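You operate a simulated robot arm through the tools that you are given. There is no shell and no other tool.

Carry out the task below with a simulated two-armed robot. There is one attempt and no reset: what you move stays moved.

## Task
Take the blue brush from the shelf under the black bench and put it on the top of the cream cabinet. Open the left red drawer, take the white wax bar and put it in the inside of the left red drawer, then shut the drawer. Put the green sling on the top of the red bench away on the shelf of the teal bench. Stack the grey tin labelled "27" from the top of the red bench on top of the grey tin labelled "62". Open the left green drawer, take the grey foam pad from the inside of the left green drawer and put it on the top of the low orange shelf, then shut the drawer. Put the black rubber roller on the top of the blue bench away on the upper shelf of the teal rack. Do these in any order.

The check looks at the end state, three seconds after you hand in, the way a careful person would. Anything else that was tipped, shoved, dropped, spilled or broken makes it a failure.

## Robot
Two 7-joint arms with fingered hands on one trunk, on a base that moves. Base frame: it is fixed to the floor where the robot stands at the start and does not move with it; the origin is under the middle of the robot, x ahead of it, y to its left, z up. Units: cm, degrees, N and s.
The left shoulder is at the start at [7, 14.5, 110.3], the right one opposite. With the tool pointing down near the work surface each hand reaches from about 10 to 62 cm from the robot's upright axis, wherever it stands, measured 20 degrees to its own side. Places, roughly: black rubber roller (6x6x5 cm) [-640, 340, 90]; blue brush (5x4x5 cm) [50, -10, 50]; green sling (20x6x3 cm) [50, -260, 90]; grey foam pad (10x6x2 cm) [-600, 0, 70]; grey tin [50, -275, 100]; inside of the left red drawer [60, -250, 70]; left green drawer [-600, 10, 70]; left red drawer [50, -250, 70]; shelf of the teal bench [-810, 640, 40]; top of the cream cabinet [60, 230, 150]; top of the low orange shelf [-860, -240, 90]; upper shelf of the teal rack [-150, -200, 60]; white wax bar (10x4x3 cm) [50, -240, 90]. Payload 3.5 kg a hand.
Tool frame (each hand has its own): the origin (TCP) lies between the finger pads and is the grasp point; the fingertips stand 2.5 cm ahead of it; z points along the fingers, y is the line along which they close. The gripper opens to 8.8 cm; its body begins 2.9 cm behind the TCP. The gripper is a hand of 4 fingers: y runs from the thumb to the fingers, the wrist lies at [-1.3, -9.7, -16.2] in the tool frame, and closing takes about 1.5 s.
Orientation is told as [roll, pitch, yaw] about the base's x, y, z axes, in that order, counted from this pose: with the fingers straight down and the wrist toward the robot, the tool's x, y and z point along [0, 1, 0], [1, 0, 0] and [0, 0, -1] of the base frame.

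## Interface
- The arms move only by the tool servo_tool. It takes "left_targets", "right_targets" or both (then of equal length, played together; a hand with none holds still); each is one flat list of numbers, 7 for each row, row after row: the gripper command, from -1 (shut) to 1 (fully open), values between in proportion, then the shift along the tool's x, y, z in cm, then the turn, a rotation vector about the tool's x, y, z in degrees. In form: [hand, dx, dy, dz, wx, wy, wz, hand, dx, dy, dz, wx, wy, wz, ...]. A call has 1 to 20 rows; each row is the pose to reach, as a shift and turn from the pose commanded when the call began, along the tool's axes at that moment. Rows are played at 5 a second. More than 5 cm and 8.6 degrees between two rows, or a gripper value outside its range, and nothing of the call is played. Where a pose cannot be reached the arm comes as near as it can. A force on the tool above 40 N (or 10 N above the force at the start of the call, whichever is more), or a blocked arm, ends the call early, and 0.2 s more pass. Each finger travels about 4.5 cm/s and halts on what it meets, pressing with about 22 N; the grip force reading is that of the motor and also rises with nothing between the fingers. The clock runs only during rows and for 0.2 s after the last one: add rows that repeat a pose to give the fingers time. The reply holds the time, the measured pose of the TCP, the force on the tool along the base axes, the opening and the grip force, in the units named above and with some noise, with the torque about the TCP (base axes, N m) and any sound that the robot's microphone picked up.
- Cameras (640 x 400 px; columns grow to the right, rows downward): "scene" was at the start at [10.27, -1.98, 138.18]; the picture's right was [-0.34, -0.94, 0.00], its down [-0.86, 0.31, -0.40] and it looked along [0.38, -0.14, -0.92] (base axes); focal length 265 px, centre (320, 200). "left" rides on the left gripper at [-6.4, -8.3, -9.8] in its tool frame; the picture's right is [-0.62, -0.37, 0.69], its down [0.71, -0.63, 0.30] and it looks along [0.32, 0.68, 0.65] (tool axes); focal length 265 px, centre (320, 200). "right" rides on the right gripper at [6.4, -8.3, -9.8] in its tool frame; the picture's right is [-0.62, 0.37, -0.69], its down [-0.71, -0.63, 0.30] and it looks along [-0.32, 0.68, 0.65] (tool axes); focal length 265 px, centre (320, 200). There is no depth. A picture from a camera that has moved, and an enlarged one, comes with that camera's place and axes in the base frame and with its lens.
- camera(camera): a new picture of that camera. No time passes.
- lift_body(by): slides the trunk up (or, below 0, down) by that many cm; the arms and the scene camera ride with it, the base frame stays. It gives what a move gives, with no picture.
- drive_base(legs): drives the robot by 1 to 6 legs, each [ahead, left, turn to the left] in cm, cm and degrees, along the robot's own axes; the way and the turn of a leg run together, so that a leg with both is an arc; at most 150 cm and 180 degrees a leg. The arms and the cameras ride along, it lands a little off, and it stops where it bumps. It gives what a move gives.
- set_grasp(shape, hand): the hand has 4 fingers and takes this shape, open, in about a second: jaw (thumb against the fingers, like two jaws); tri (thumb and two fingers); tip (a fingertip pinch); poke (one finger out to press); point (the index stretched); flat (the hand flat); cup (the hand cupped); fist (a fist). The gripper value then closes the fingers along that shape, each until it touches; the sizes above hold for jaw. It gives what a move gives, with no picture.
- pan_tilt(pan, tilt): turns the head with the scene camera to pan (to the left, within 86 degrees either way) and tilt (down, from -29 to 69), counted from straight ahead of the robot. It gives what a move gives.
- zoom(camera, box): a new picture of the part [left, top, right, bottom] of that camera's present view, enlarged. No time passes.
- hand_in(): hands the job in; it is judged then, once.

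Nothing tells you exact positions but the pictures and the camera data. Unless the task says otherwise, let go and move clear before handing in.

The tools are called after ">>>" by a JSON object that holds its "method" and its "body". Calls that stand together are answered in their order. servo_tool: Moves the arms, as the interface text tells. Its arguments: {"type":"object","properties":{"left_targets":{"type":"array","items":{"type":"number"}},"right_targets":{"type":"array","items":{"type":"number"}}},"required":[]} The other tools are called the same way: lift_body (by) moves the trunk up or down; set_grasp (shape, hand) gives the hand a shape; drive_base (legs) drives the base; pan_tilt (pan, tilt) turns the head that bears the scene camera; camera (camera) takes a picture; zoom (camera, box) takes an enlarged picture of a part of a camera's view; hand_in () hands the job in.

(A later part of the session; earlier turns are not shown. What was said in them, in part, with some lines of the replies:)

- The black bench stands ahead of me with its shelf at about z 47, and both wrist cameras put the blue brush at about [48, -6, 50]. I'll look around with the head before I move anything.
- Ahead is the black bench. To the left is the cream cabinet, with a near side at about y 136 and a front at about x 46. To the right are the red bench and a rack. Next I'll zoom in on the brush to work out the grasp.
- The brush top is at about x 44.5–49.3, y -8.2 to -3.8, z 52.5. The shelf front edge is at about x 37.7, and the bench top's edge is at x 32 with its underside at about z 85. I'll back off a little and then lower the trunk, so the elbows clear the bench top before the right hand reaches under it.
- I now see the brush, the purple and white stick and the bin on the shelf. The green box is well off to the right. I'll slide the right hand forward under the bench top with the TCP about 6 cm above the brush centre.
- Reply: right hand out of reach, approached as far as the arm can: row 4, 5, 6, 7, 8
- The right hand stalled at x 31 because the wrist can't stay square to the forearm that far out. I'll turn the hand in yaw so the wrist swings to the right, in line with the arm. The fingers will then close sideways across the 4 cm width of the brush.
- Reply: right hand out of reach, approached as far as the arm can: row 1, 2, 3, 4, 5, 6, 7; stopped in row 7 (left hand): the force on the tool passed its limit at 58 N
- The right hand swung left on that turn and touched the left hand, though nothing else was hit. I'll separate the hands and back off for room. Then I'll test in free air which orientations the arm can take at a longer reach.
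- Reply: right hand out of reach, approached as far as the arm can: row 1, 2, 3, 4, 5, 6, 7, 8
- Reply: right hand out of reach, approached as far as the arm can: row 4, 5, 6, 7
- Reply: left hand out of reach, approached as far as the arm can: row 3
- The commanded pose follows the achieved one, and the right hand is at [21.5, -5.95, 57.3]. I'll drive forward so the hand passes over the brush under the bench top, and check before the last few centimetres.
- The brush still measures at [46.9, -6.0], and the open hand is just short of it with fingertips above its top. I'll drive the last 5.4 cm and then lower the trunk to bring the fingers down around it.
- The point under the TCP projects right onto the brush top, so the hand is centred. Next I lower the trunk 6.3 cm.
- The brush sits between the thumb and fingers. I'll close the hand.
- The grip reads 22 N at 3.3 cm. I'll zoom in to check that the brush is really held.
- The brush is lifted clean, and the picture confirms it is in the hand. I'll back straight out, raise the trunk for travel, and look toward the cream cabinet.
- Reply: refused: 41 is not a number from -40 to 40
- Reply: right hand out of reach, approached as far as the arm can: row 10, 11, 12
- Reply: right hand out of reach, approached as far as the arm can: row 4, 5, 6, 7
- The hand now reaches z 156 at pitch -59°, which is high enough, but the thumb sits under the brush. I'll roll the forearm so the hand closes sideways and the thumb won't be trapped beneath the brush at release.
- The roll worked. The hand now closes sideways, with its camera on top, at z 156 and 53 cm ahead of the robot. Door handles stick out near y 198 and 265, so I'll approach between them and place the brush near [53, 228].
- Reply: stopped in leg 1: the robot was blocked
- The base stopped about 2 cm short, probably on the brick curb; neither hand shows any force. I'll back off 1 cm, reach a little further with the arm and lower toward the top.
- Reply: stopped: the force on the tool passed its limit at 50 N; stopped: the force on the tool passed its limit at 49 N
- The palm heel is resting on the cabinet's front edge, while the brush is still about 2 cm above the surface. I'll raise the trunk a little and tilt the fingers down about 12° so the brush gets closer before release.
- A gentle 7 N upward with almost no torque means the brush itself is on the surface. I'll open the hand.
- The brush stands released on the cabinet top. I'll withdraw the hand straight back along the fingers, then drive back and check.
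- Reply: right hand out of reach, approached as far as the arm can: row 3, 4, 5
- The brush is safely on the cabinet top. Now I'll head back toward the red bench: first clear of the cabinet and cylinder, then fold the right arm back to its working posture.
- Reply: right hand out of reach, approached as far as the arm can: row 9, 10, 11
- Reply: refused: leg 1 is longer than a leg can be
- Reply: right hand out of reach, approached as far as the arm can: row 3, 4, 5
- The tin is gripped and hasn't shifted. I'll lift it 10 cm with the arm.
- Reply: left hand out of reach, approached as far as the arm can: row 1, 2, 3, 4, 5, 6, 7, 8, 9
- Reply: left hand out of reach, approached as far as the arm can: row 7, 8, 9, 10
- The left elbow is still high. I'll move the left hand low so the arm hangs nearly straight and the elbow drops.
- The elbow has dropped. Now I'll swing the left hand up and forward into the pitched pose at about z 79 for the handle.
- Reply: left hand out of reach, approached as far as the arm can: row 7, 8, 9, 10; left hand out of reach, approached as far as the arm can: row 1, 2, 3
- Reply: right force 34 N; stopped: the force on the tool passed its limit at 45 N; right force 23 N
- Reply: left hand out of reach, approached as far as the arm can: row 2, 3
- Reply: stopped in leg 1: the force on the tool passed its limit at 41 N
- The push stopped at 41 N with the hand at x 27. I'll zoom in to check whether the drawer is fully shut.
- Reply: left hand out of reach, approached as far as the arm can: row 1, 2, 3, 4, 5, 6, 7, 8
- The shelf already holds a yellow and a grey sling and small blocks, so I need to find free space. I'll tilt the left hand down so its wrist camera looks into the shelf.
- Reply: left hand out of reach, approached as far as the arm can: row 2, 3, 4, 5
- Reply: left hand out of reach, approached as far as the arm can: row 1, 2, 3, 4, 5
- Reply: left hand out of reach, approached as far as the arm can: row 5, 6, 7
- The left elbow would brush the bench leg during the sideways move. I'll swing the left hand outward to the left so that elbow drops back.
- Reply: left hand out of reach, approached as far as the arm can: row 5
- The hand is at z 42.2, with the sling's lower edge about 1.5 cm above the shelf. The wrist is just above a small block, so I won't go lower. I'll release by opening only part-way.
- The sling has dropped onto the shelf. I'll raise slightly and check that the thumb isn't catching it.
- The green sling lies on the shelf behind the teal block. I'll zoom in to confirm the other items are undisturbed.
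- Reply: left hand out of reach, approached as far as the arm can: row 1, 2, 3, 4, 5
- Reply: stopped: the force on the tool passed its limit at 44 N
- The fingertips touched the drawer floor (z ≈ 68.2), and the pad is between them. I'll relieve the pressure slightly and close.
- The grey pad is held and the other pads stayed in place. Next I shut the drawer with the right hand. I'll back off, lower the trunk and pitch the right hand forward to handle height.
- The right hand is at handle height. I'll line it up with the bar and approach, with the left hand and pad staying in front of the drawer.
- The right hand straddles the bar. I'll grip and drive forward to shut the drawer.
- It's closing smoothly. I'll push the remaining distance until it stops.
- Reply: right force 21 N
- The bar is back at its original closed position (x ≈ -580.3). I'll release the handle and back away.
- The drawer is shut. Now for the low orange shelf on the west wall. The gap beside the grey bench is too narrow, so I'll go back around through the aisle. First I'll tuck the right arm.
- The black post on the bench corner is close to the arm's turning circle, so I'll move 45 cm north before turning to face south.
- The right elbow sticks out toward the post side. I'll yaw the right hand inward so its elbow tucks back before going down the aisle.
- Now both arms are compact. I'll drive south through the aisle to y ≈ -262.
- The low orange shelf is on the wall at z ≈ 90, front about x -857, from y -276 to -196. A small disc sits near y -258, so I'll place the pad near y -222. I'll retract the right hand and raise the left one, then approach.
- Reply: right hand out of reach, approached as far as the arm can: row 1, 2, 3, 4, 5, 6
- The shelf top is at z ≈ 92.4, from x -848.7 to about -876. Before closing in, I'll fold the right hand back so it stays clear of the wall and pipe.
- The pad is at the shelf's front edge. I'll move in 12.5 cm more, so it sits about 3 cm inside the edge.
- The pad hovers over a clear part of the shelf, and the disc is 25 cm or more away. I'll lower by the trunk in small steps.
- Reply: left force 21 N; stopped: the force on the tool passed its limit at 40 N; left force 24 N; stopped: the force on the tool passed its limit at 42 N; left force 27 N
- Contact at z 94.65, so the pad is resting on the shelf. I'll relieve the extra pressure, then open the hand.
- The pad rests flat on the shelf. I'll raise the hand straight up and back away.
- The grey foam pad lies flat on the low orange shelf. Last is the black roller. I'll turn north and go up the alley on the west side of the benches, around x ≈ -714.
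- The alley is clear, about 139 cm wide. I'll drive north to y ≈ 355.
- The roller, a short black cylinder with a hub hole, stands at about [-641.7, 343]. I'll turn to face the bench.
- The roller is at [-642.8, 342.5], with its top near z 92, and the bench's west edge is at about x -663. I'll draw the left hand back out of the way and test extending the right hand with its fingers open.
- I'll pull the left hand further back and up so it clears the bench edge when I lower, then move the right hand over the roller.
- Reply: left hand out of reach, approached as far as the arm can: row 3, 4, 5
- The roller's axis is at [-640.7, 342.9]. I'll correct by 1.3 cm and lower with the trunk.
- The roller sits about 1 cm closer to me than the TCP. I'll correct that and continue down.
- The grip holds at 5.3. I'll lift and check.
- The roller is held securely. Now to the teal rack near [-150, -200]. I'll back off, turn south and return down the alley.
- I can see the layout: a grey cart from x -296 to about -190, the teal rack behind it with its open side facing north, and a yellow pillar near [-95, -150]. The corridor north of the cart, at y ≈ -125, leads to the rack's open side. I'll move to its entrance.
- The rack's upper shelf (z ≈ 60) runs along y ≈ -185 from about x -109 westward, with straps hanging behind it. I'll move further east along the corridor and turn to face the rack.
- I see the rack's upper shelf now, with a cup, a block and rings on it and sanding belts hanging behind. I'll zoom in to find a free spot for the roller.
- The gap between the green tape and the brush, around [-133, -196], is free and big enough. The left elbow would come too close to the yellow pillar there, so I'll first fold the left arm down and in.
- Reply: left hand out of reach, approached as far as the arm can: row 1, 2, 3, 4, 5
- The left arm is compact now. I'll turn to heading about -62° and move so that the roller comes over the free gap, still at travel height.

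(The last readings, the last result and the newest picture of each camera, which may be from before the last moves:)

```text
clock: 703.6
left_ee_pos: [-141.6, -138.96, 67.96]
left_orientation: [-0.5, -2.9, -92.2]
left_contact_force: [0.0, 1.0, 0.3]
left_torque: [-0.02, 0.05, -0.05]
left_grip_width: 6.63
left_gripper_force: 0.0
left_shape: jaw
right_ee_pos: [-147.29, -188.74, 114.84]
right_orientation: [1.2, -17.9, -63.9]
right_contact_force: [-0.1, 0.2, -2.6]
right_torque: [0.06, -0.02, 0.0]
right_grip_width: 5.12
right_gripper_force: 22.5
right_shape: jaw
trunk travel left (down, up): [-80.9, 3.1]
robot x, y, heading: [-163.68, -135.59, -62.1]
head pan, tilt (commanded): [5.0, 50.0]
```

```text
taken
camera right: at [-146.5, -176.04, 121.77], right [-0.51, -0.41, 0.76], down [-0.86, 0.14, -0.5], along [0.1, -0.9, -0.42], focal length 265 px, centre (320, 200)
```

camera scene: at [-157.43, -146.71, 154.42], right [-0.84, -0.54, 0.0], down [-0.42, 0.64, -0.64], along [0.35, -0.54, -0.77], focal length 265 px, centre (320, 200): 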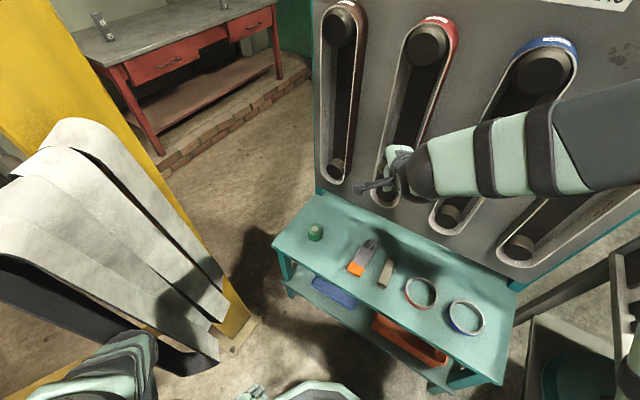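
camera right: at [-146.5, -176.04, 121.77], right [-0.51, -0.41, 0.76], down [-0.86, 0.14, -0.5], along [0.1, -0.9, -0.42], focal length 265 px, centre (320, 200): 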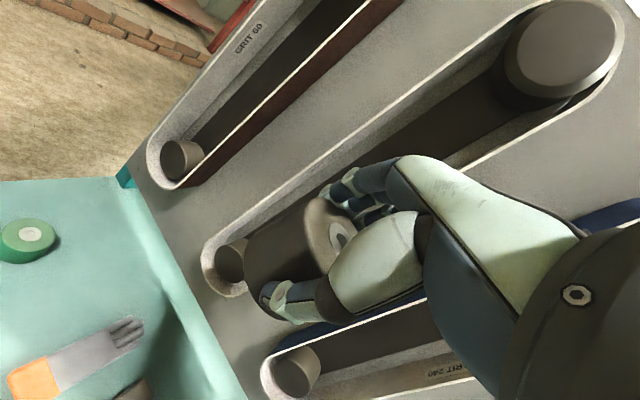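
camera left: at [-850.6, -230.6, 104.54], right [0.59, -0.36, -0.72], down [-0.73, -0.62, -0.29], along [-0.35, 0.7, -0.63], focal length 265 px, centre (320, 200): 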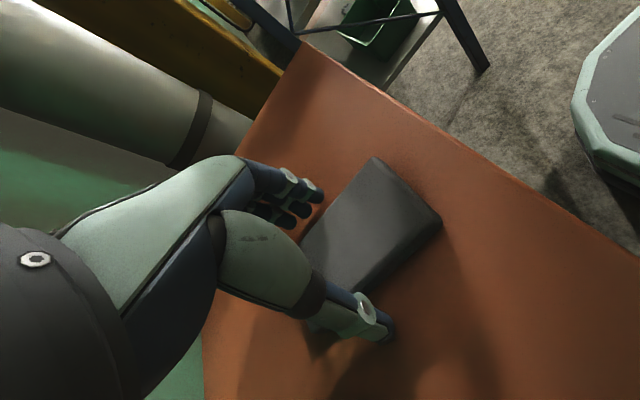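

The blankets on the pillar are too close to the left elbow at this heading. I'll turn back 12°, keep the hand's absolute yaw with a wrist turn, and approach from a little further west.

>>> {"method": "drive_base", "body": {"legs": [[0, 0, 12]]}}

>>> {"method": "servo_tool", "body": {"right_targets": [-1, 0, 0, 0, 0, -1.2, 3.8, -1, 0, 0, 0, 0, -2.5, 7.6, -1, 0, 0, 0, 0, -3.7, 11.4, -1, 0, 0, 0, 0, -3.7, 11.4]}}

>>> {"method": "camera", "body": {"camera": "right"}}

>>> {"method": "camera", "body": {"camera": "scene"}}

```text
clock: 704.8
left_ee_pos: [-141.38, -134.26, 67.96]
left_orientation: [-0.6, -2.8, -80.2]
left_contact_force: [0.2, -0.5, 0.0]
left_torque: [0.0, 0.03, 0.0]
left_grip_width: 6.59
left_gripper_force: 0.0
left_shape: jaw
right_ee_pos: [-136.59, -184.18, 114.93]
right_orientation: [1.4, -18.0, -52.0]
right_contact_force: [-0.5, -0.3, -3.1]
right_torque: [0.0, 0.0, -0.01]
right_grip_width: 5.13
right_gripper_force: 21.4
right_shape: jaw
trunk travel left (down, up): [-80.9, 3.1]
robot x, y, heading: [-163.9, -135.72, -50.2]
head pan, tilt (commanded): [5.0, 50.0]
```

```text
clock: 705.8
left_ee_pos: [-141.57, -134.25, 67.88]
left_orientation: [-0.5, -3.0, -80.2]
left_contact_force: [0.3, 1.0, 0.8]
left_torque: [0.01, -0.02, 0.0]
left_grip_width: 6.61
left_gripper_force: 0.1
left_shape: jaw
right_ee_pos: [-136.71, -184.2, 114.95]
right_orientation: [1.2, -17.7, -64.2]
right_contact_force: [0.5, 0.2, -2.1]
right_torque: [0.03, -0.03, 0.01]
right_grip_width: 5.11
right_gripper_force: 21.5
right_shape: jaw
trunk travel left (down, up): [-80.9, 3.1]
robot x, y, heading: [-163.8, -135.69, -50.1]
head pan, tilt (commanded): [5.0, 50.0]
```

```text
taken
camera right: at [-135.89, -171.47, 121.82], right [-0.51, -0.41, 0.76], down [-0.86, 0.14, -0.5], along [0.09, -0.9, -0.42], focal length 265 px, centre (320, 200)
```

right: 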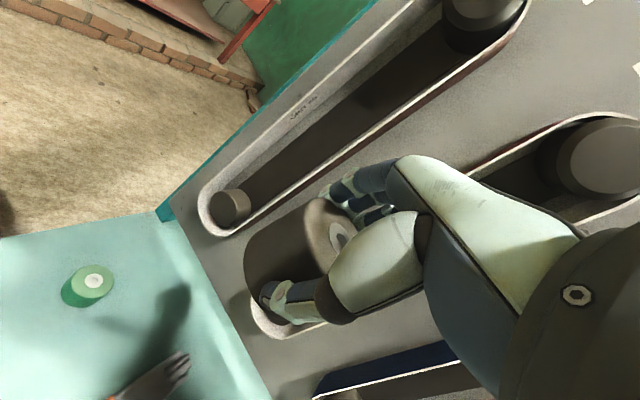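

```text
taken
camera scene: at [-155.4, -145.1, 154.43], right [-0.71, -0.71, 0.0], down [-0.54, 0.54, -0.64], along [0.45, -0.46, -0.77], focal length 265 px, centre (320, 200)
```

scene: 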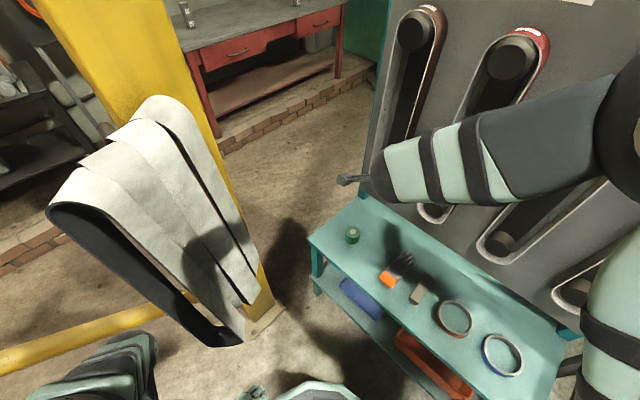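

The approach line is clear. I'll move the last 13 cm so the roller is above [-133.5, -197].

>>> {"method": "drive_base", "body": {"legs": [[11.9, -5.7, 0]]}}

>>> {"method": "camera", "body": {"camera": "right"}}

>>> {"method": "camera", "body": {"camera": "scene"}}

```text
clock: 707.0
left_ee_pos: [-139.22, -143.32, 67.85]
left_orientation: [-0.8, -2.0, -79.9]
left_contact_force: [-0.3, -1.3, -0.3]
left_torque: [0.04, 0.05, 0.0]
left_grip_width: 6.64
left_gripper_force: 0.1
left_shape: jaw
right_ee_pos: [-133.96, -193.88, 114.8]
right_orientation: [1.2, -17.5, -63.7]
right_contact_force: [-0.4, 0.9, -3.5]
right_torque: [0.04, -0.01, 0.0]
right_grip_width: 5.11
right_gripper_force: 21.9
right_shape: jaw
trunk travel left (down, up): [-80.9, 3.1]
robot x, y, heading: [-161.11, -145.83, -49.8]
head pan, tilt (commanded): [5.0, 50.0]
stopped in leg 1: the robot was blocked; the commanded pose is now the measured one
```

```text
taken
camera right: at [-133.22, -181.28, 121.77], right [-0.5, -0.41, 0.76], down [-0.86, 0.14, -0.49], along [0.1, -0.9, -0.42], focal length 265 px, centre (320, 200)
```

right: 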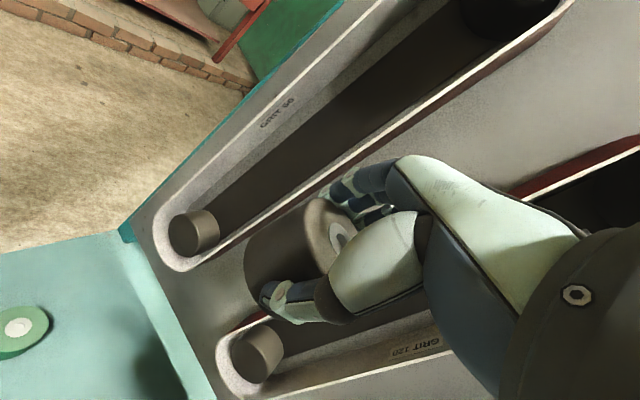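

```text
taken
camera scene: at [-152.87, -154.95, 154.44], right [-0.7, -0.71, 0.0], down [-0.54, 0.54, -0.64], along [0.46, -0.45, -0.77], focal length 265 px, centre (320, 200)
```

scene: 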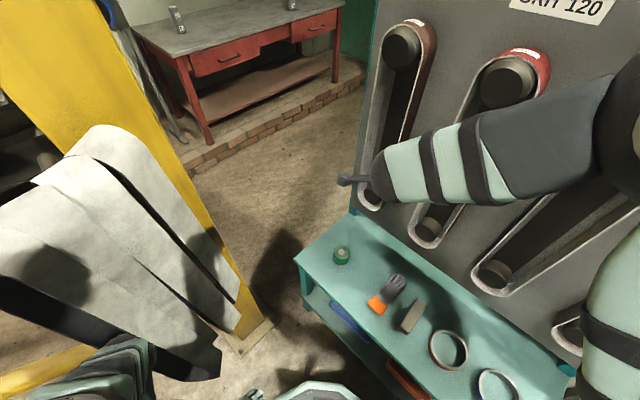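

Something blocked the base. Triangulating the picture, the blanket's corner is at about [-128, -142], and the left arm touched it. I'll back off right away and tuck the left hand in toward the body's centre.

>>> {"method": "drive_base", "body": {"legs": [[-12, 5.7, 0], [-8, 0, 0]]}}

>>> {"method": "camera", "body": {"camera": "scene"}}

>>> {"method": "servo_tool", "body": {"left_targets": [0.5, -3.5, 0.8, 0, 0, 0, 0, 0.5, -7, 1.6, 0, 0, 0, 0, 0.5, -10.5, 2.5, 0, 0, 0, 0, 0.5, -14, 3.3, 0, 0, 0, 0, 0.5, -17, 4, 0, 0, 0, 0, 0.5, -17, 4, 0, 0, 0, 0]}}

>>> {"method": "pan_tilt", "body": {"pan": 20, "tilt": 60}}

>>> {"method": "camera", "body": {"camera": "scene"}}

```text
clock: 708.9
left_ee_pos: [-147.41, -124.86, 67.88]
left_orientation: [-0.8, -1.9, -79.8]
left_contact_force: [-0.3, 0.0, -0.1]
left_torque: [-0.05, 0.02, -0.03]
left_grip_width: 6.61
left_gripper_force: 0.0
left_shape: jaw
right_ee_pos: [-141.97, -175.43, 114.72]
right_orientation: [1.2, -17.5, -63.6]
right_contact_force: [0.2, -0.4, -2.4]
right_torque: [0.05, -0.02, -0.01]
right_grip_width: 5.1
right_gripper_force: 21.8
right_shape: jaw
trunk travel left (down, up): [-80.9, 3.1]
robot x, y, heading: [-169.73, -126.94, -49.8]
head pan, tilt (commanded): [5.0, 50.0]
```

```text
taken
camera scene: at [-160.93, -136.57, 154.39], right [-0.71, -0.71, 0.0], down [-0.54, 0.54, -0.64], along [0.45, -0.45, -0.77], focal length 265 px, centre (320, 200)
```

scene: 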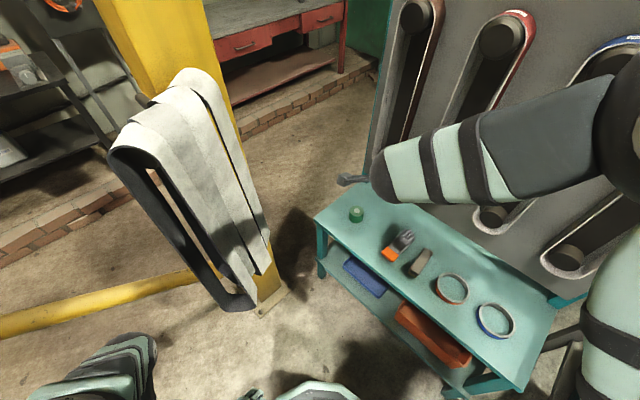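

```text
clock: 710.3
left_ee_pos: [-163.62, -131.64, 68.24]
left_orientation: [-0.7, -2.1, -79.9]
left_contact_force: [-0.7, -0.6, -0.7]
left_torque: [0.0, 0.01, -0.02]
left_grip_width: 6.64
left_gripper_force: 0.1
left_shape: jaw
right_ee_pos: [-142.29, -175.25, 114.79]
right_orientation: [1.2, -17.6, -63.7]
right_contact_force: [0.2, -0.5, -3.0]
right_torque: [0.01, -0.01, 0.02]
right_grip_width: 5.1
right_gripper_force: 22.4
right_shape: jaw
trunk travel left (down, up): [-80.9, 3.1]
robot x, y, heading: [-170.05, -127.27, -49.8]
head pan, tilt (commanded): [5.0, 50.0]
```

```text
clock: 711.1
left_ee_pos: [-163.69, -131.51, 68.32]
left_orientation: [-0.8, -2.1, -79.9]
left_contact_force: [-0.6, 0.2, 0.1]
left_torque: [0.03, 0.01, 0.02]
left_grip_width: 6.64
left_gripper_force: 0.2
left_shape: jaw
right_ee_pos: [-142.26, -175.2, 114.82]
right_orientation: [1.2, -17.6, -63.7]
right_contact_force: [0.3, -0.3, -2.9]
right_torque: [0.0, -0.02, -0.05]
right_grip_width: 5.14
right_gripper_force: 21.9
right_shape: jaw
trunk travel left (down, up): [-80.9, 3.1]
robot x, y, heading: [-169.56, -127.01, -49.9]
head pan, tilt (commanded): [20.0, 60.0]
```

```text
taken
camera scene: at [-160.84, -134.17, 153.18], right [-0.5, -0.87, 0.0], down [-0.75, 0.43, -0.5], along [0.43, -0.25, -0.87], focal length 265 px, centre (320, 200)
```

scene: 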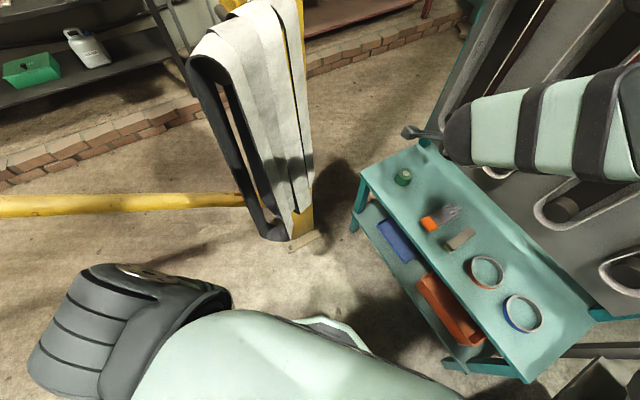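

The blanket looks unchanged, and its nearest corner is at about [-120, -136]. With the left arm tucked in there is now over 15 cm of room. I'll approach again in two steps.

>>> {"method": "drive_base", "body": {"legs": [[13, -4.3, 0]]}}

>>> {"method": "drive_base", "body": {"legs": [[9.3, -3, 0]]}}

>>> {"method": "camera", "body": {"camera": "scene"}}

>>> {"method": "camera", "body": {"camera": "right"}}

```text
clock: 712.4
left_ee_pos: [-158.69, -144.35, 68.29]
left_orientation: [-0.7, -2.0, -80.0]
left_contact_force: [-0.6, -1.6, -1.1]
left_torque: [0.07, 0.01, 0.09]
left_grip_width: 6.63
left_gripper_force: 0.0
left_shape: jaw
right_ee_pos: [-137.26, -187.75, 114.85]
right_orientation: [1.2, -17.7, -63.5]
right_contact_force: [0.7, 0.9, -2.3]
right_torque: [0.01, -0.02, 0.02]
right_grip_width: 5.12
right_gripper_force: 21.3
right_shape: jaw
trunk travel left (down, up): [-80.9, 3.1]
robot x, y, heading: [-164.7, -139.83, -49.9]
head pan, tilt (commanded): [20.0, 60.0]
```

```text
clock: 713.5
left_ee_pos: [-154.81, -153.2, 68.25]
left_orientation: [-0.7, -2.0, -80.0]
left_contact_force: [0.2, 0.2, -0.5]
left_torque: [-0.01, 0.04, -0.05]
left_grip_width: 6.63
left_gripper_force: 0.1
left_shape: jaw
right_ee_pos: [-133.49, -196.84, 114.78]
right_orientation: [1.2, -17.6, -63.6]
right_contact_force: [0.5, -0.6, -2.8]
right_torque: [0.02, 0.0, 0.0]
right_grip_width: 5.13
right_gripper_force: 22.2
right_shape: jaw
trunk travel left (down, up): [-80.9, 3.1]
robot x, y, heading: [-161.04, -148.45, -49.5]
head pan, tilt (commanded): [20.0, 60.0]
```

```text
taken
camera scene: at [-152.08, -155.79, 153.17], right [-0.5, -0.87, 0.0], down [-0.75, 0.43, -0.5], along [0.43, -0.25, -0.87], focal length 265 px, centre (320, 200)
```

scene: 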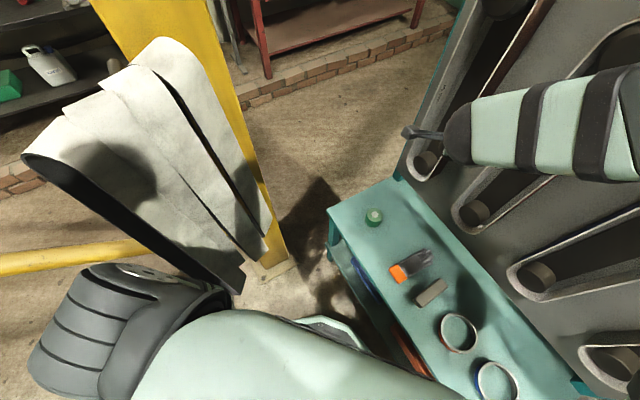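

```text
taken
camera right: at [-132.74, -184.16, 121.74], right [-0.5, -0.41, 0.76], down [-0.86, 0.14, -0.49], along [0.1, -0.9, -0.42], focal length 265 px, centre (320, 200)
```

right: 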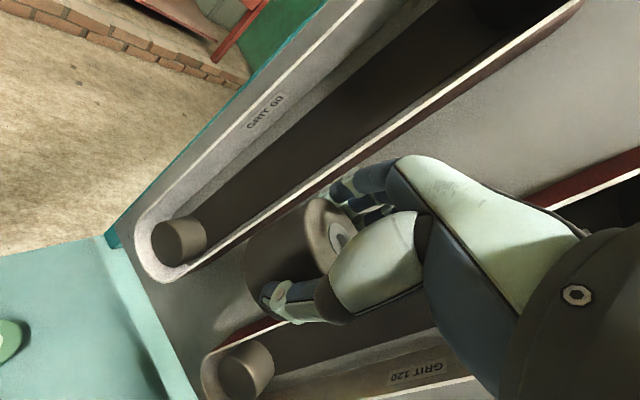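

No block this time, and the roller is over [-133.5, -196.8]. I'll lower the right hand 20 cm with the arm, then the rest with the trunk, so the tucked left hand stays above the base.

>>> {"method": "servo_tool", "body": {"right_targets": [-1, 0, -1.2, 3.8, 0, 0, 0, -1, 0, -2.4, 7.6, 0, 0, 0, -1, 0, -3.6, 11.4, 0, 0, 0, -1, 0, -4.8, 15.2, 0, 0, 0, -1, 0, -6.05, 19.06, 0, 0, 0, -1, 0, -6.05, 19.06, 0, 0, 0]}}

>>> {"method": "lift_body", "body": {"by": -15}}

>>> {"method": "camera", "body": {"camera": "right"}}

>>> {"method": "camera", "body": {"camera": "scene"}}

```text
clock: 714.9
left_ee_pos: [-154.87, -153.27, 68.18]
left_orientation: [-0.7, -2.1, -79.9]
left_contact_force: [1.3, -1.7, 1.2]
left_torque: [0.31, 0.25, 0.08]
left_grip_width: 6.63
left_gripper_force: 0.2
left_shape: jaw
right_ee_pos: [-133.0, -196.58, 94.77]
right_orientation: [1.2, -17.6, -63.5]
right_contact_force: [0.0, 0.8, -3.2]
right_torque: [0.03, -0.02, 0.01]
right_grip_width: 5.08
right_gripper_force: 22.2
right_shape: jaw
trunk travel left (down, up): [-80.9, 3.1]
robot x, y, heading: [-160.9, -148.83, -49.8]
head pan, tilt (commanded): [20.0, 60.0]
```

```text
clock: 716.7
left_ee_pos: [-154.37, -152.94, 53.09]
left_orientation: [-0.8, -2.0, -80.0]
left_contact_force: [0.5, -0.7, 0.0]
left_torque: [0.03, -0.01, 0.0]
left_grip_width: 6.61
left_gripper_force: 0.1
left_shape: jaw
right_ee_pos: [-132.59, -196.4, 79.77]
right_orientation: [0.8, -17.6, -63.3]
right_contact_force: [0.0, -0.7, -2.1]
right_torque: [0.03, 0.04, 0.01]
right_grip_width: 5.08
right_gripper_force: 21.7
right_shape: jaw
trunk travel left (down, up): [-65.9, 18.1]
robot x, y, heading: [-160.89, -148.68, -49.8]
head pan, tilt (commanded): [20.0, 60.0]
```

```text
taken
camera right: at [-131.85, -183.73, 86.65], right [-0.5, -0.41, 0.76], down [-0.86, 0.13, -0.49], along [0.1, -0.9, -0.42], focal length 265 px, centre (320, 200)
```

right: 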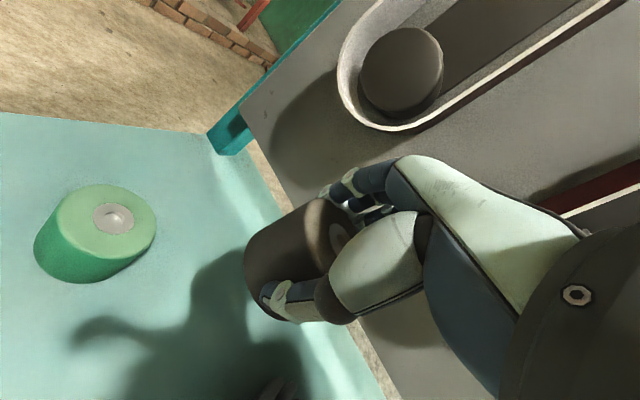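

```text
taken
camera scene: at [-151.28, -155.38, 138.1], right [-0.5, -0.87, 0.01], down [-0.76, 0.43, -0.5], along [0.43, -0.25, -0.87], focal length 265 px, centre (320, 200)
```

scene: 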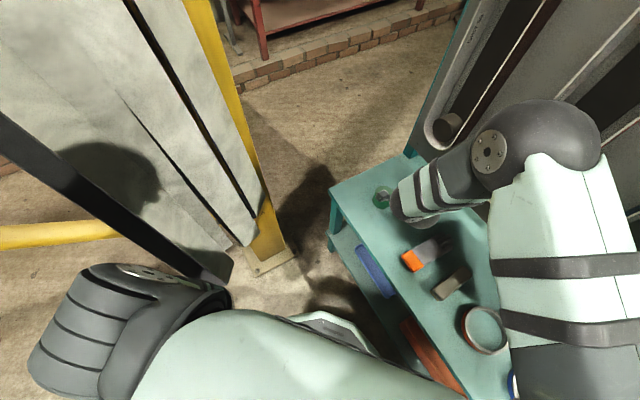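

The roller is at z 80, beside the green tape. I'll continue lowering carefully in small steps.

>>> {"method": "lift_body", "body": {"by": -8}}

>>> {"method": "camera", "body": {"camera": "right"}}

>>> {"method": "camera", "body": {"camera": "scene"}}

```text
clock: 717.9
left_ee_pos: [-154.37, -152.98, 45.14]
left_orientation: [-0.7, -2.2, -80.0]
left_contact_force: [0.1, -0.3, 0.0]
left_torque: [0.03, 0.05, -0.03]
left_grip_width: 6.65
left_gripper_force: 0.0
left_shape: jaw
right_ee_pos: [-132.65, -196.43, 71.82]
right_orientation: [0.9, -17.6, -63.5]
right_contact_force: [-0.5, -0.2, -1.8]
right_torque: [0.01, -0.02, 0.0]
right_grip_width: 5.1
right_gripper_force: 22.2
right_shape: jaw
trunk travel left (down, up): [-57.9, 26.1]
robot x, y, heading: [-160.62, -148.9, -49.7]
head pan, tilt (commanded): [20.0, 60.0]
```

```text
taken
camera right: at [-131.94, -183.75, 78.65], right [-0.5, -0.41, 0.76], down [-0.86, 0.13, -0.49], along [0.1, -0.9, -0.42], focal length 265 px, centre (320, 200)
```

right: 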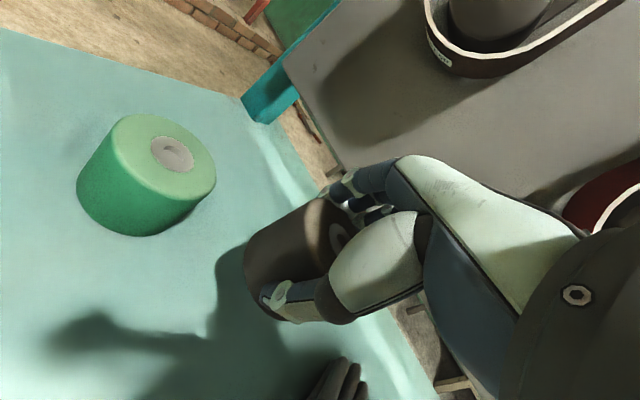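

```text
taken
camera scene: at [-151.38, -155.39, 130.09], right [-0.5, -0.87, 0.01], down [-0.76, 0.43, -0.5], along [0.43, -0.25, -0.87], focal length 265 px, centre (320, 200)
```

scene: 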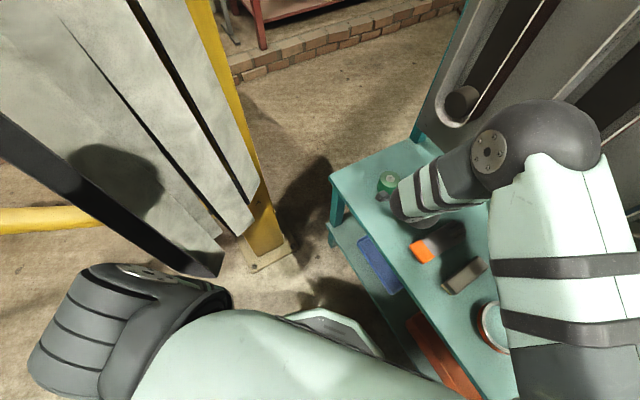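

Clearances look fine: tape about 3 cm to one side and the brush well away on the other. I'll shift 0.7 cm away from the tape and lower further.

>>> {"method": "servo_tool", "body": {"right_targets": [-1, -0.3, -0.15, 0, 0, 0, 0, -1, -0.63, -0.3, -0.1, 0, 0, 0, -1, -0.63, -0.3, -0.1, 0, 0, 0]}}

>>> {"method": "lift_body", "body": {"by": -6.5}}

>>> {"method": "camera", "body": {"camera": "right"}}

>>> {"method": "lift_body", "body": {"by": -0.8}}

>>> {"method": "lift_body", "body": {"by": -0.6}}

```text
clock: 718.6
left_ee_pos: [-154.46, -152.84, 44.82]
left_orientation: [-0.7, -2.1, -80.0]
left_contact_force: [0.3, -1.0, 0.3]
left_torque: [-0.04, 0.02, 0.05]
left_grip_width: 6.64
left_gripper_force: 0.0
left_shape: jaw
right_ee_pos: [-133.33, -196.45, 71.77]
right_orientation: [0.8, -17.7, -63.4]
right_contact_force: [0.1, -0.3, -2.2]
right_torque: [0.06, -0.03, 0.01]
right_grip_width: 5.05
right_gripper_force: 22.1
right_shape: jaw
trunk travel left (down, up): [-57.9, 26.1]
robot x, y, heading: [-161.06, -148.74, -49.8]
head pan, tilt (commanded): [20.0, 60.0]
```

```text
clock: 719.9
left_ee_pos: [-154.35, -152.66, 38.53]
left_orientation: [-0.2, -2.2, -79.6]
left_contact_force: [4.3, -9.0, -2.6]
left_torque: [0.74, 0.19, 0.49]
left_grip_width: 6.59
left_gripper_force: 0.1
left_shape: jaw
right_ee_pos: [-133.18, -196.66, 66.22]
right_orientation: [1.4, -18.9, -63.5]
right_contact_force: [-0.8, 8.8, 23.0]
right_torque: [0.62, 0.3, 0.07]
right_grip_width: 5.18
right_gripper_force: 22.4
right_shape: jaw
trunk travel left (down, up): [-51.4, 32.6]
robot x, y, heading: [-160.65, -148.7, -49.6]
head pan, tilt (commanded): [20.0, 60.0]
stopped: the force on the tool passed its limit at 40 N (the readings are from after the stop); the commanded pose is now the measured one
```

```text
taken
camera right: at [-132.75, -183.84, 72.87], right [-0.51, -0.4, 0.76], down [-0.85, 0.12, -0.51], along [0.11, -0.91, -0.4], focal length 265 px, centre (320, 200)
```

right: 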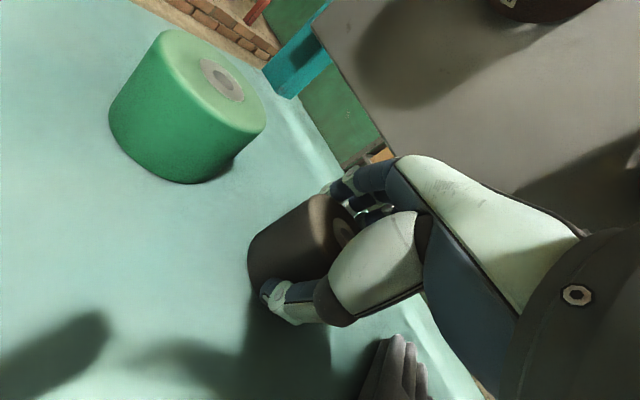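

```text
clock: 720.3
left_ee_pos: [-154.18, -152.61, 38.14]
left_orientation: [0.0, -2.3, -79.5]
left_contact_force: [2.2, -7.5, -2.1]
left_torque: [0.57, 0.0, 0.56]
left_grip_width: 6.6
left_gripper_force: 0.1
left_shape: jaw
right_ee_pos: [-133.36, -196.78, 66.13]
right_orientation: [1.6, -19.5, -63.3]
right_contact_force: [-2.9, 10.5, 23.8]
right_torque: [0.78, 0.32, 0.01]
right_grip_width: 5.07
right_gripper_force: 21.4
right_shape: jaw
trunk travel left (down, up): [-51.1, 32.9]
robot x, y, heading: [-161.03, -148.43, -49.7]
head pan, tilt (commanded): [20.0, 60.0]
stopped: the force on the tool passed its limit at 44 N (the readings are from after the stop); the commanded pose is now the measured one
```

```text
clock: 720.7
left_ee_pos: [-154.24, -152.56, 37.72]
left_orientation: [-0.1, -2.1, -79.6]
left_contact_force: [1.0, -4.4, 0.0]
left_torque: [0.46, 0.03, 0.37]
left_grip_width: 6.61
left_gripper_force: 0.0
left_shape: jaw
right_ee_pos: [-133.25, -196.96, 66.23]
right_orientation: [1.6, -20.0, -63.4]
right_contact_force: [-4.0, 10.6, 23.6]
right_torque: [0.86, 0.34, -0.02]
right_grip_width: 5.02
right_gripper_force: 21.6
right_shape: jaw
trunk travel left (down, up): [-50.7, 33.3]
robot x, y, heading: [-160.89, -148.49, -50.0]
head pan, tilt (commanded): [20.0, 60.0]
stopped: the force on the tool passed its limit at 43 N (the readings are from after the stop); the commanded pose is now the measured one
```

Contact: the roller presses on the shelf with about 23 N, and the left hand also touches something, probably the robot's own base. I'll raise slightly to relieve both.

>>> {"method": "lift_body", "body": {"by": 0.9}}

>>> {"method": "camera", "body": {"camera": "right"}}

>>> {"method": "camera", "body": {"camera": "left"}}

>>> {"method": "zoom", "body": {"camera": "scene", "box": [320, 120, 560, 270]}}

```text
clock: 721.2
left_ee_pos: [-154.05, -152.64, 38.84]
left_orientation: [-0.2, -2.0, -79.6]
left_contact_force: [0.2, 0.1, -0.1]
left_torque: [-0.02, 0.02, -0.01]
left_grip_width: 6.63
left_gripper_force: 0.1
left_shape: jaw
right_ee_pos: [-133.19, -197.03, 66.49]
right_orientation: [1.2, -19.3, -63.4]
right_contact_force: [-0.8, 0.0, -0.8]
right_torque: [0.1, 0.05, -0.01]
right_grip_width: 5.0
right_gripper_force: 22.0
right_shape: jaw
trunk travel left (down, up): [-51.6, 32.4]
robot x, y, heading: [-160.78, -148.63, -49.8]
head pan, tilt (commanded): [20.0, 60.0]
```

```text
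taken
camera right: at [-132.67, -184.2, 73.14], right [-0.51, -0.39, 0.76], down [-0.85, 0.12, -0.51], along [0.11, -0.91, -0.4], focal length 265 px, centre (320, 200)
```

right: 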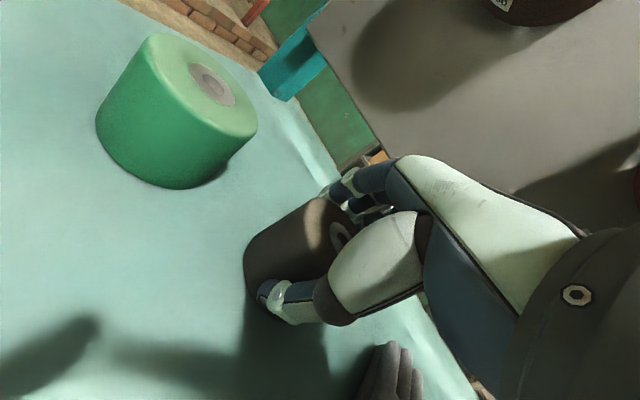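

```text
taken
camera left: at [-162.04, -145.3, 48.33], right [-0.67, 0.23, -0.7], down [0.59, 0.74, -0.33], along [0.44, -0.64, -0.63], focal length 265 px, centre (320, 200)
```

left: 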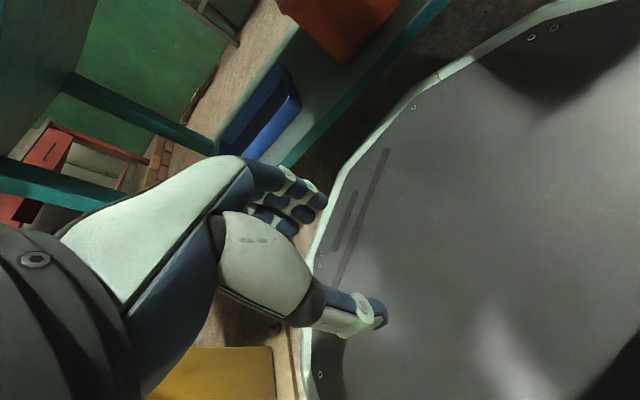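

```text
2.67 times, centred on (440, 195) of scene
camera zoom: at [-151.99, -155.51, 123.89], right [-0.5, -0.87, 0.0], down [-0.75, 0.43, -0.5], along [0.43, -0.25, -0.87], focal length 708 px, centre (0, 213)
```

zoom: 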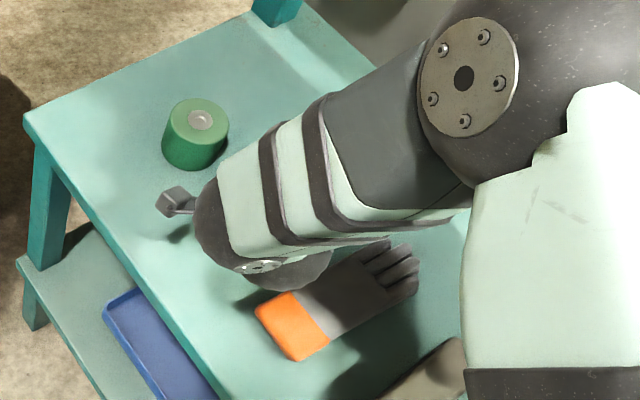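

The left hand only touched the robot's own base, and it's free now. The contact point works out to the roller's bottom edge, so it is essentially on the shelf. I'll open the right hand.

>>> {"method": "servo_tool", "body": {"right_targets": [-0.7, 0, 0, 0, 0, 0, 0, -0.4, 0, 0, 0, 0, 0, 0, -0.1, 0, 0, 0, 0, 0, 0, 0.15, 0, 0, 0, 0, 0, 0, 0.35, 0, 0, 0, 0, 0, 0, 0.55, 0, 0, 0, 0, 0, 0, 0.75, 0, 0, 0, 0, 0, 0, 0.85, 0, 0, 0, 0, 0, 0, 0.85, 0, 0, 0, 0, 0, 0]}}

>>> {"method": "camera", "body": {"camera": "right"}}

```text
clock: 723.2
left_ee_pos: [-154.15, -152.82, 38.81]
left_orientation: [-0.3, -2.0, -79.5]
left_contact_force: [-0.6, 0.0, -0.1]
left_torque: [-0.02, -0.01, -0.03]
left_grip_width: 6.64
left_gripper_force: 0.0
left_shape: jaw
right_ee_pos: [-133.21, -197.0, 66.63]
right_orientation: [1.3, -19.5, -63.4]
right_contact_force: [1.3, 0.8, -0.1]
right_torque: [-0.01, 0.0, -0.02]
right_grip_width: 8.12
right_gripper_force: 0.1
right_shape: jaw
trunk travel left (down, up): [-51.6, 32.4]
robot x, y, heading: [-160.57, -148.76, -49.4]
head pan, tilt (commanded): [20.0, 60.0]
```

```text
taken
camera right: at [-132.58, -184.21, 73.23], right [-0.51, -0.39, 0.76], down [-0.85, 0.12, -0.51], along [0.11, -0.91, -0.4], focal length 265 px, centre (320, 200)
```

right: 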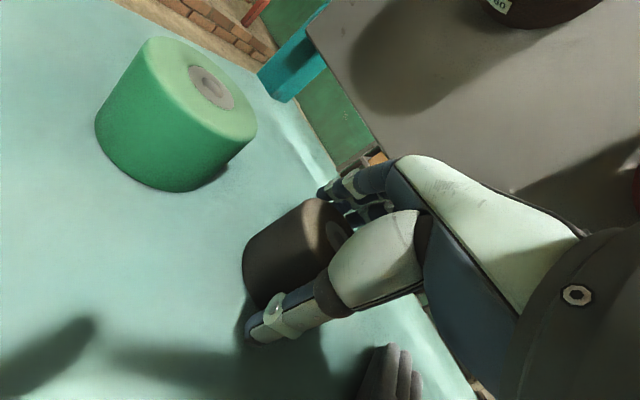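

The roller stands on the shelf, free of the fingers. I'll raise straight up.

>>> {"method": "lift_body", "body": {"by": 5}}

>>> {"method": "camera", "body": {"camera": "right"}}

>>> {"method": "lift_body", "body": {"by": 25}}

>>> {"method": "camera", "body": {"camera": "right"}}

```text
clock: 724.2
left_ee_pos: [-154.19, -152.8, 43.84]
left_orientation: [-0.5, -1.9, -79.5]
left_contact_force: [-0.1, -0.2, 0.0]
left_torque: [0.01, 0.03, -0.01]
left_grip_width: 6.63
left_gripper_force: 0.1
left_shape: jaw
right_ee_pos: [-133.16, -197.1, 71.66]
right_orientation: [1.3, -19.4, -63.4]
right_contact_force: [-0.9, -0.6, 0.1]
right_torque: [-0.03, 0.0, -0.01]
right_grip_width: 8.12
right_gripper_force: 0.1
right_shape: jaw
trunk travel left (down, up): [-56.6, 27.4]
robot x, y, heading: [-160.82, -148.89, -49.7]
head pan, tilt (commanded): [20.0, 60.0]
```

```text
taken
camera right: at [-132.53, -184.23, 78.24], right [-0.51, -0.39, 0.76], down [-0.85, 0.12, -0.51], along [0.11, -0.91, -0.4], focal length 265 px, centre (320, 200)
```

right: 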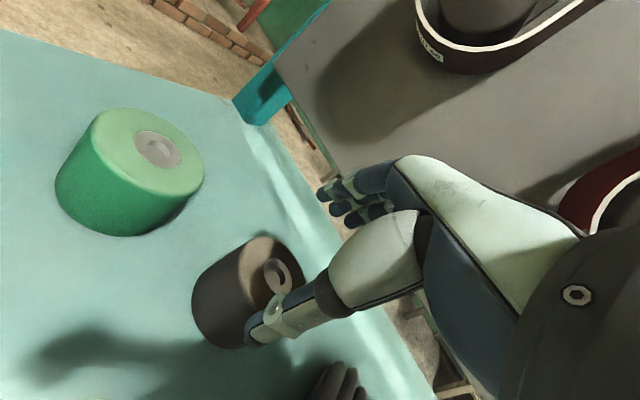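

```text
clock: 726.7
left_ee_pos: [-154.27, -152.78, 68.87]
left_orientation: [-0.2, -2.0, -79.5]
left_contact_force: [-0.1, -0.2, 0.3]
left_torque: [0.01, -0.02, -0.01]
left_grip_width: 6.64
left_gripper_force: 0.0
left_shape: jaw
right_ee_pos: [-133.19, -197.09, 96.67]
right_orientation: [1.5, -19.3, -63.6]
right_contact_force: [0.6, -0.5, -0.8]
right_torque: [-0.02, 0.0, -0.02]
right_grip_width: 8.14
right_gripper_force: 0.0
right_shape: jaw
trunk travel left (down, up): [-81.6, 2.4]
robot x, y, heading: [-161.07, -148.55, -49.5]
head pan, tilt (commanded): [20.0, 60.0]
```

```text
taken
camera right: at [-132.72, -184.3, 103.24], right [-0.52, -0.39, 0.76], down [-0.85, 0.12, -0.51], along [0.11, -0.91, -0.4], focal length 265 px, centre (320, 200)
```

right: 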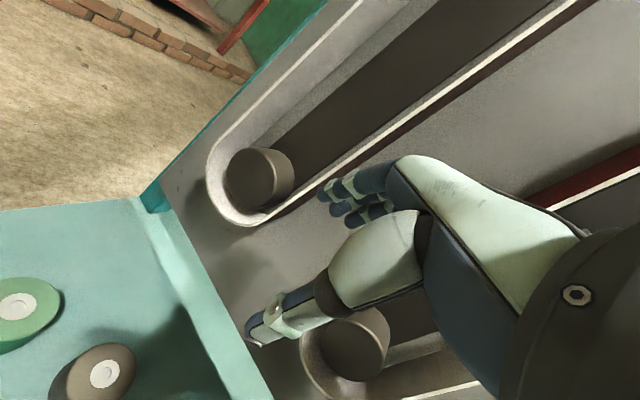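

The roller stands upright on the teal rack's upper shelf next to the tape. I'll back away the same way I came and take a final look.

>>> {"method": "drive_base", "body": {"legs": [[-22, 7.3, 0]]}}

>>> {"method": "pan_tilt", "body": {"pan": 0, "tilt": 40}}

>>> {"method": "camera", "body": {"camera": "scene"}}

>>> {"method": "zoom", "body": {"camera": "scene", "box": [280, 160, 560, 360]}}

```text
clock: 728.5
left_ee_pos: [-162.96, -131.19, 68.81]
left_orientation: [-0.2, -1.9, -79.6]
left_contact_force: [0.8, 0.5, -0.9]
left_torque: [0.01, -0.05, -0.02]
left_grip_width: 6.61
left_gripper_force: 0.1
left_shape: jaw
right_ee_pos: [-141.87, -175.53, 96.71]
right_orientation: [1.5, -19.4, -63.6]
right_contact_force: [-0.6, -0.5, -0.2]
right_torque: [-0.02, -0.02, -0.04]
right_grip_width: 8.12
right_gripper_force: 0.0
right_shape: jaw
trunk travel left (down, up): [-81.6, 2.4]
robot x, y, heading: [-170.0, -126.91, -50.0]
head pan, tilt (commanded): [20.0, 60.0]
```

```text
clock: 729.3
left_ee_pos: [-163.01, -131.24, 68.85]
left_orientation: [-0.2, -2.0, -79.6]
left_contact_force: [-0.5, -0.9, -0.2]
left_torque: [0.01, 0.0, -0.01]
left_grip_width: 6.62
left_gripper_force: 0.0
left_shape: jaw
right_ee_pos: [-142.06, -175.54, 96.65]
right_orientation: [1.4, -19.5, -63.5]
right_contact_force: [0.1, 0.2, 0.5]
right_torque: [-0.01, -0.01, -0.01]
right_grip_width: 8.1
right_gripper_force: 0.0
right_shape: jaw
trunk travel left (down, up): [-81.6, 2.4]
robot x, y, heading: [-169.81, -126.82, -49.7]
head pan, tilt (commanded): [0.0, 40.0]
```

```text
taken
camera scene: at [-161.16, -137.21, 156.59], right [-0.76, -0.65, 0.0], down [-0.42, 0.49, -0.77], along [0.5, -0.58, -0.64], focal length 265 px, centre (320, 200)
```

scene: 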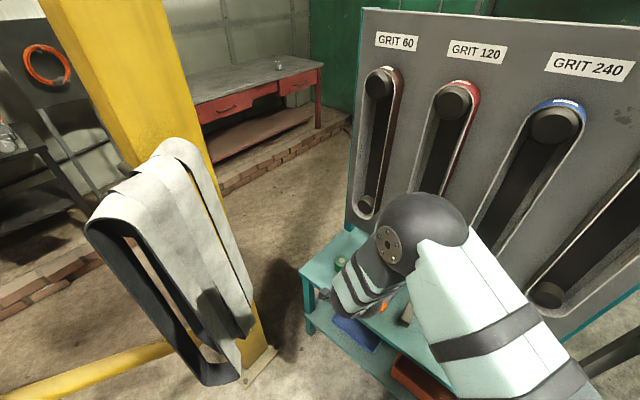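

```text
2.00 times, centred on (420, 260) of scene
camera zoom: at [-161.16, -137.21, 156.59], right [-0.76, -0.65, 0.0], down [-0.42, 0.49, -0.77], along [0.5, -0.58, -0.64], focal length 531 px, centre (120, 80)
```

zoom: 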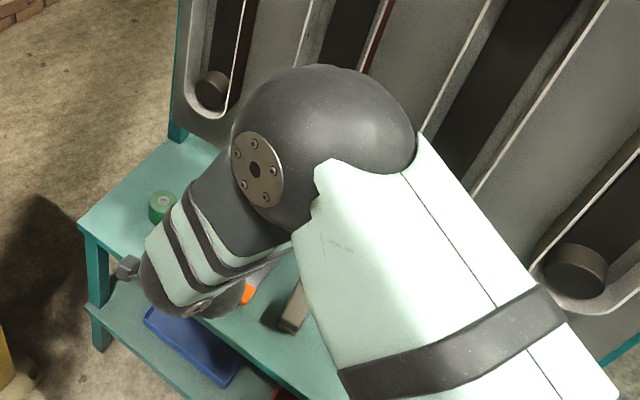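

The right arm hides the roller from this angle. I'll raise the right hand and shift a little west along the corridor for a clear view.

>>> {"method": "servo_tool", "body": {"right_targets": [0.85, 0, 0, -4, 0, 0, 0, 0.85, 0, -2, -8, 0, 0, 0, 0.85, 0, -4, -12, 0, 0, 0, 0.85, 0, -6, -16, 0, 0, 0, 0.85, 0, -6, -16, 0, 0, 0]}}

>>> {"method": "drive_base", "body": {"legs": [[-16, -19, 0]]}}

>>> {"method": "pan_tilt", "body": {"pan": 15, "tilt": 40}}

>>> {"method": "camera", "body": {"camera": "scene"}}

>>> {"method": "camera", "body": {"camera": "right"}}

```text
clock: 730.5
left_ee_pos: [-162.93, -131.29, 68.82]
left_orientation: [-0.1, -1.8, -79.6]
left_contact_force: [-0.3, -0.5, -0.3]
left_torque: [0.01, 0.01, 0.01]
left_grip_width: 6.6
left_gripper_force: 0.0
left_shape: jaw
right_ee_pos: [-147.24, -166.34, 110.15]
right_orientation: [2.9, -19.2, -65.3]
right_contact_force: [-0.7, 0.0, 0.3]
right_torque: [0.0, 0.02, -0.01]
right_grip_width: 8.12
right_gripper_force: 0.0
right_shape: jaw
trunk travel left (down, up): [-81.6, 2.4]
robot x, y, heading: [-169.25, -127.02, -49.7]
head pan, tilt (commanded): [0.0, 40.0]
```

```text
clock: 732.3
left_ee_pos: [-187.78, -131.44, 68.73]
left_orientation: [-0.1, -1.8, -79.5]
left_contact_force: [-0.2, -0.7, -0.2]
left_torque: [0.03, 0.01, -0.01]
left_grip_width: 6.6
left_gripper_force: 0.0
left_shape: jaw
right_ee_pos: [-171.74, -166.25, 110.29]
right_orientation: [3.2, -19.3, -64.9]
right_contact_force: [-0.4, 0.1, -1.6]
right_torque: [0.0, -0.01, 0.0]
right_grip_width: 8.16
right_gripper_force: 0.0
right_shape: jaw
trunk travel left (down, up): [-81.6, 2.4]
robot x, y, heading: [-194.79, -127.22, -49.5]
head pan, tilt (commanded): [0.0, 40.0]
```

```text
clock: 733.1
left_ee_pos: [-187.82, -131.32, 68.77]
left_orientation: [-0.1, -1.9, -79.5]
left_contact_force: [0.7, -0.2, -1.1]
left_torque: [-0.01, 0.0, 0.05]
left_grip_width: 6.62
left_gripper_force: 0.1
left_shape: jaw
right_ee_pos: [-172.01, -166.18, 110.53]
right_orientation: [3.4, -19.3, -65.1]
right_contact_force: [0.6, -0.1, 0.2]
right_torque: [0.03, 0.0, -0.02]
right_grip_width: 8.11
right_gripper_force: 0.0
right_shape: jaw
trunk travel left (down, up): [-81.6, 2.4]
robot x, y, heading: [-194.33, -126.73, -49.6]
head pan, tilt (commanded): [15.0, 40.0]
```

```text
taken
camera scene: at [-184.61, -135.71, 156.6], right [-0.57, -0.82, 0.0], down [-0.53, 0.37, -0.77], along [0.63, -0.44, -0.64], focal length 265 px, centre (320, 200)
```

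scene: 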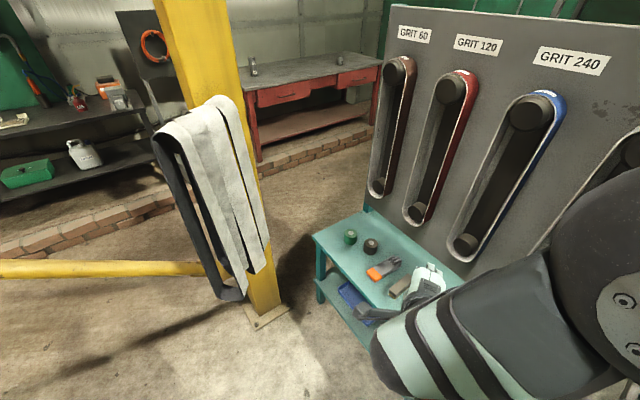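

```text
taken
camera right: at [-171.4, -153.5, 117.32], right [-0.54, -0.4, 0.74], down [-0.83, 0.14, -0.54], along [0.11, -0.91, -0.41], focal length 265 px, centre (320, 200)
```

right: 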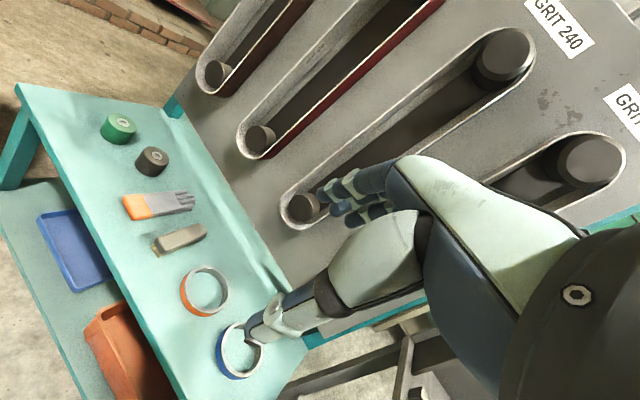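

The roller stands on the upper shelf with the tape, brush, block and rings undisturbed. I'll zoom toward the red bench to verify the stack and the closed drawer once more.

>>> {"method": "zoom", "body": {"camera": "scene", "box": [225, 35, 395, 165]}}

>>> {"method": "zoom", "body": {"camera": "right", "box": [40, 80, 260, 290]}}

```text
3.08 times, centred on (310, 100) of scene
camera zoom: at [-184.61, -135.71, 156.6], right [-0.57, -0.82, 0.0], down [-0.53, 0.37, -0.77], along [0.63, -0.44, -0.64], focal length 816 px, centre (351, 508)
```

zoom: 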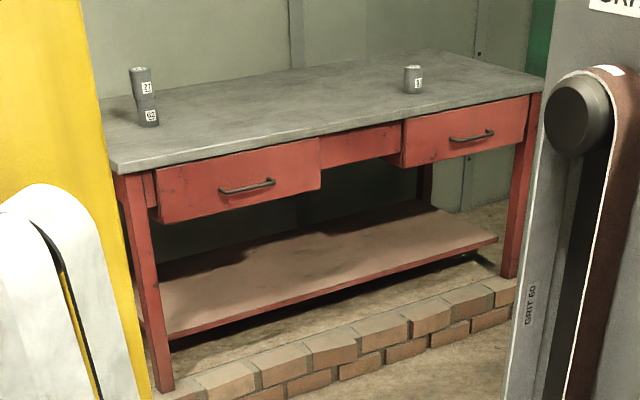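

```text
1.90 times, centred on (150, 185) of right
camera zoom: at [-171.4, -153.5, 117.32], right [-0.54, -0.4, 0.74], down [-0.83, 0.14, -0.54], along [0.11, -0.91, -0.41], focal length 506 px, centre (644, 229)
```

zoom: 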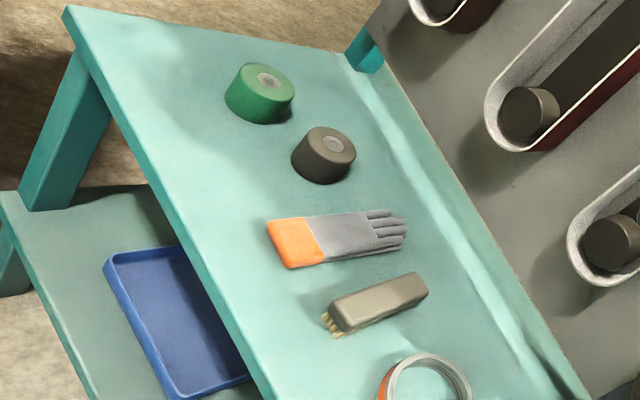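

All six jobs check out in the pictures. Tin 27 stands on tin 62, and the left red drawer's lower edge lines up with its closed neighbour. The roller stands free on the rack's upper shelf. Both hands are empty and clear, so I'm handing in.

>>> {"method": "hand_in", "body": {}}

```text
The job is handed in.
```

I finished all six jobs and handed in. Both hands were empty and clear at that point.

| Item | Where it is now | How I checked |
|---|---|---|
| Blue brush | On the top of the cream cabinet | Seen resting there after release |
| White wax bar | Inside the left red drawer, which is shut | Seen lying flat inside before closing; the drawer's lower edge lines up with its closed neighbour |
| Green sling | On the shelf of the teal bench, behind the small teal block | Seen lying flat, with the other slings and blocks undisturbed |
| Tin "27" | On top of tin "62" | Seen standing stacked in the last look at the red bench; about half a centimetre off-centre |
| Grey foam pad | On the top of the low orange shelf; the left green drawer is shut | Seen lying flat; the drawer handle is back within a few millimetres of its starting position |
| Black rubber roller | On the upper shelf of the teal rack, beside the green tape | Seen standing free after release |

Some contact happened along the way:
- **Blankets:** the left arm touched the blankets hanging on the yellow pillar near the teal rack. They looked unchanged afterwards.
- **Wax bar:** it dropped about 2 cm onto the drawer floor, because the hand could not go lower.
- **Sling:** it dropped about 1.5 cm onto the shelf, and lay flat afterwards.
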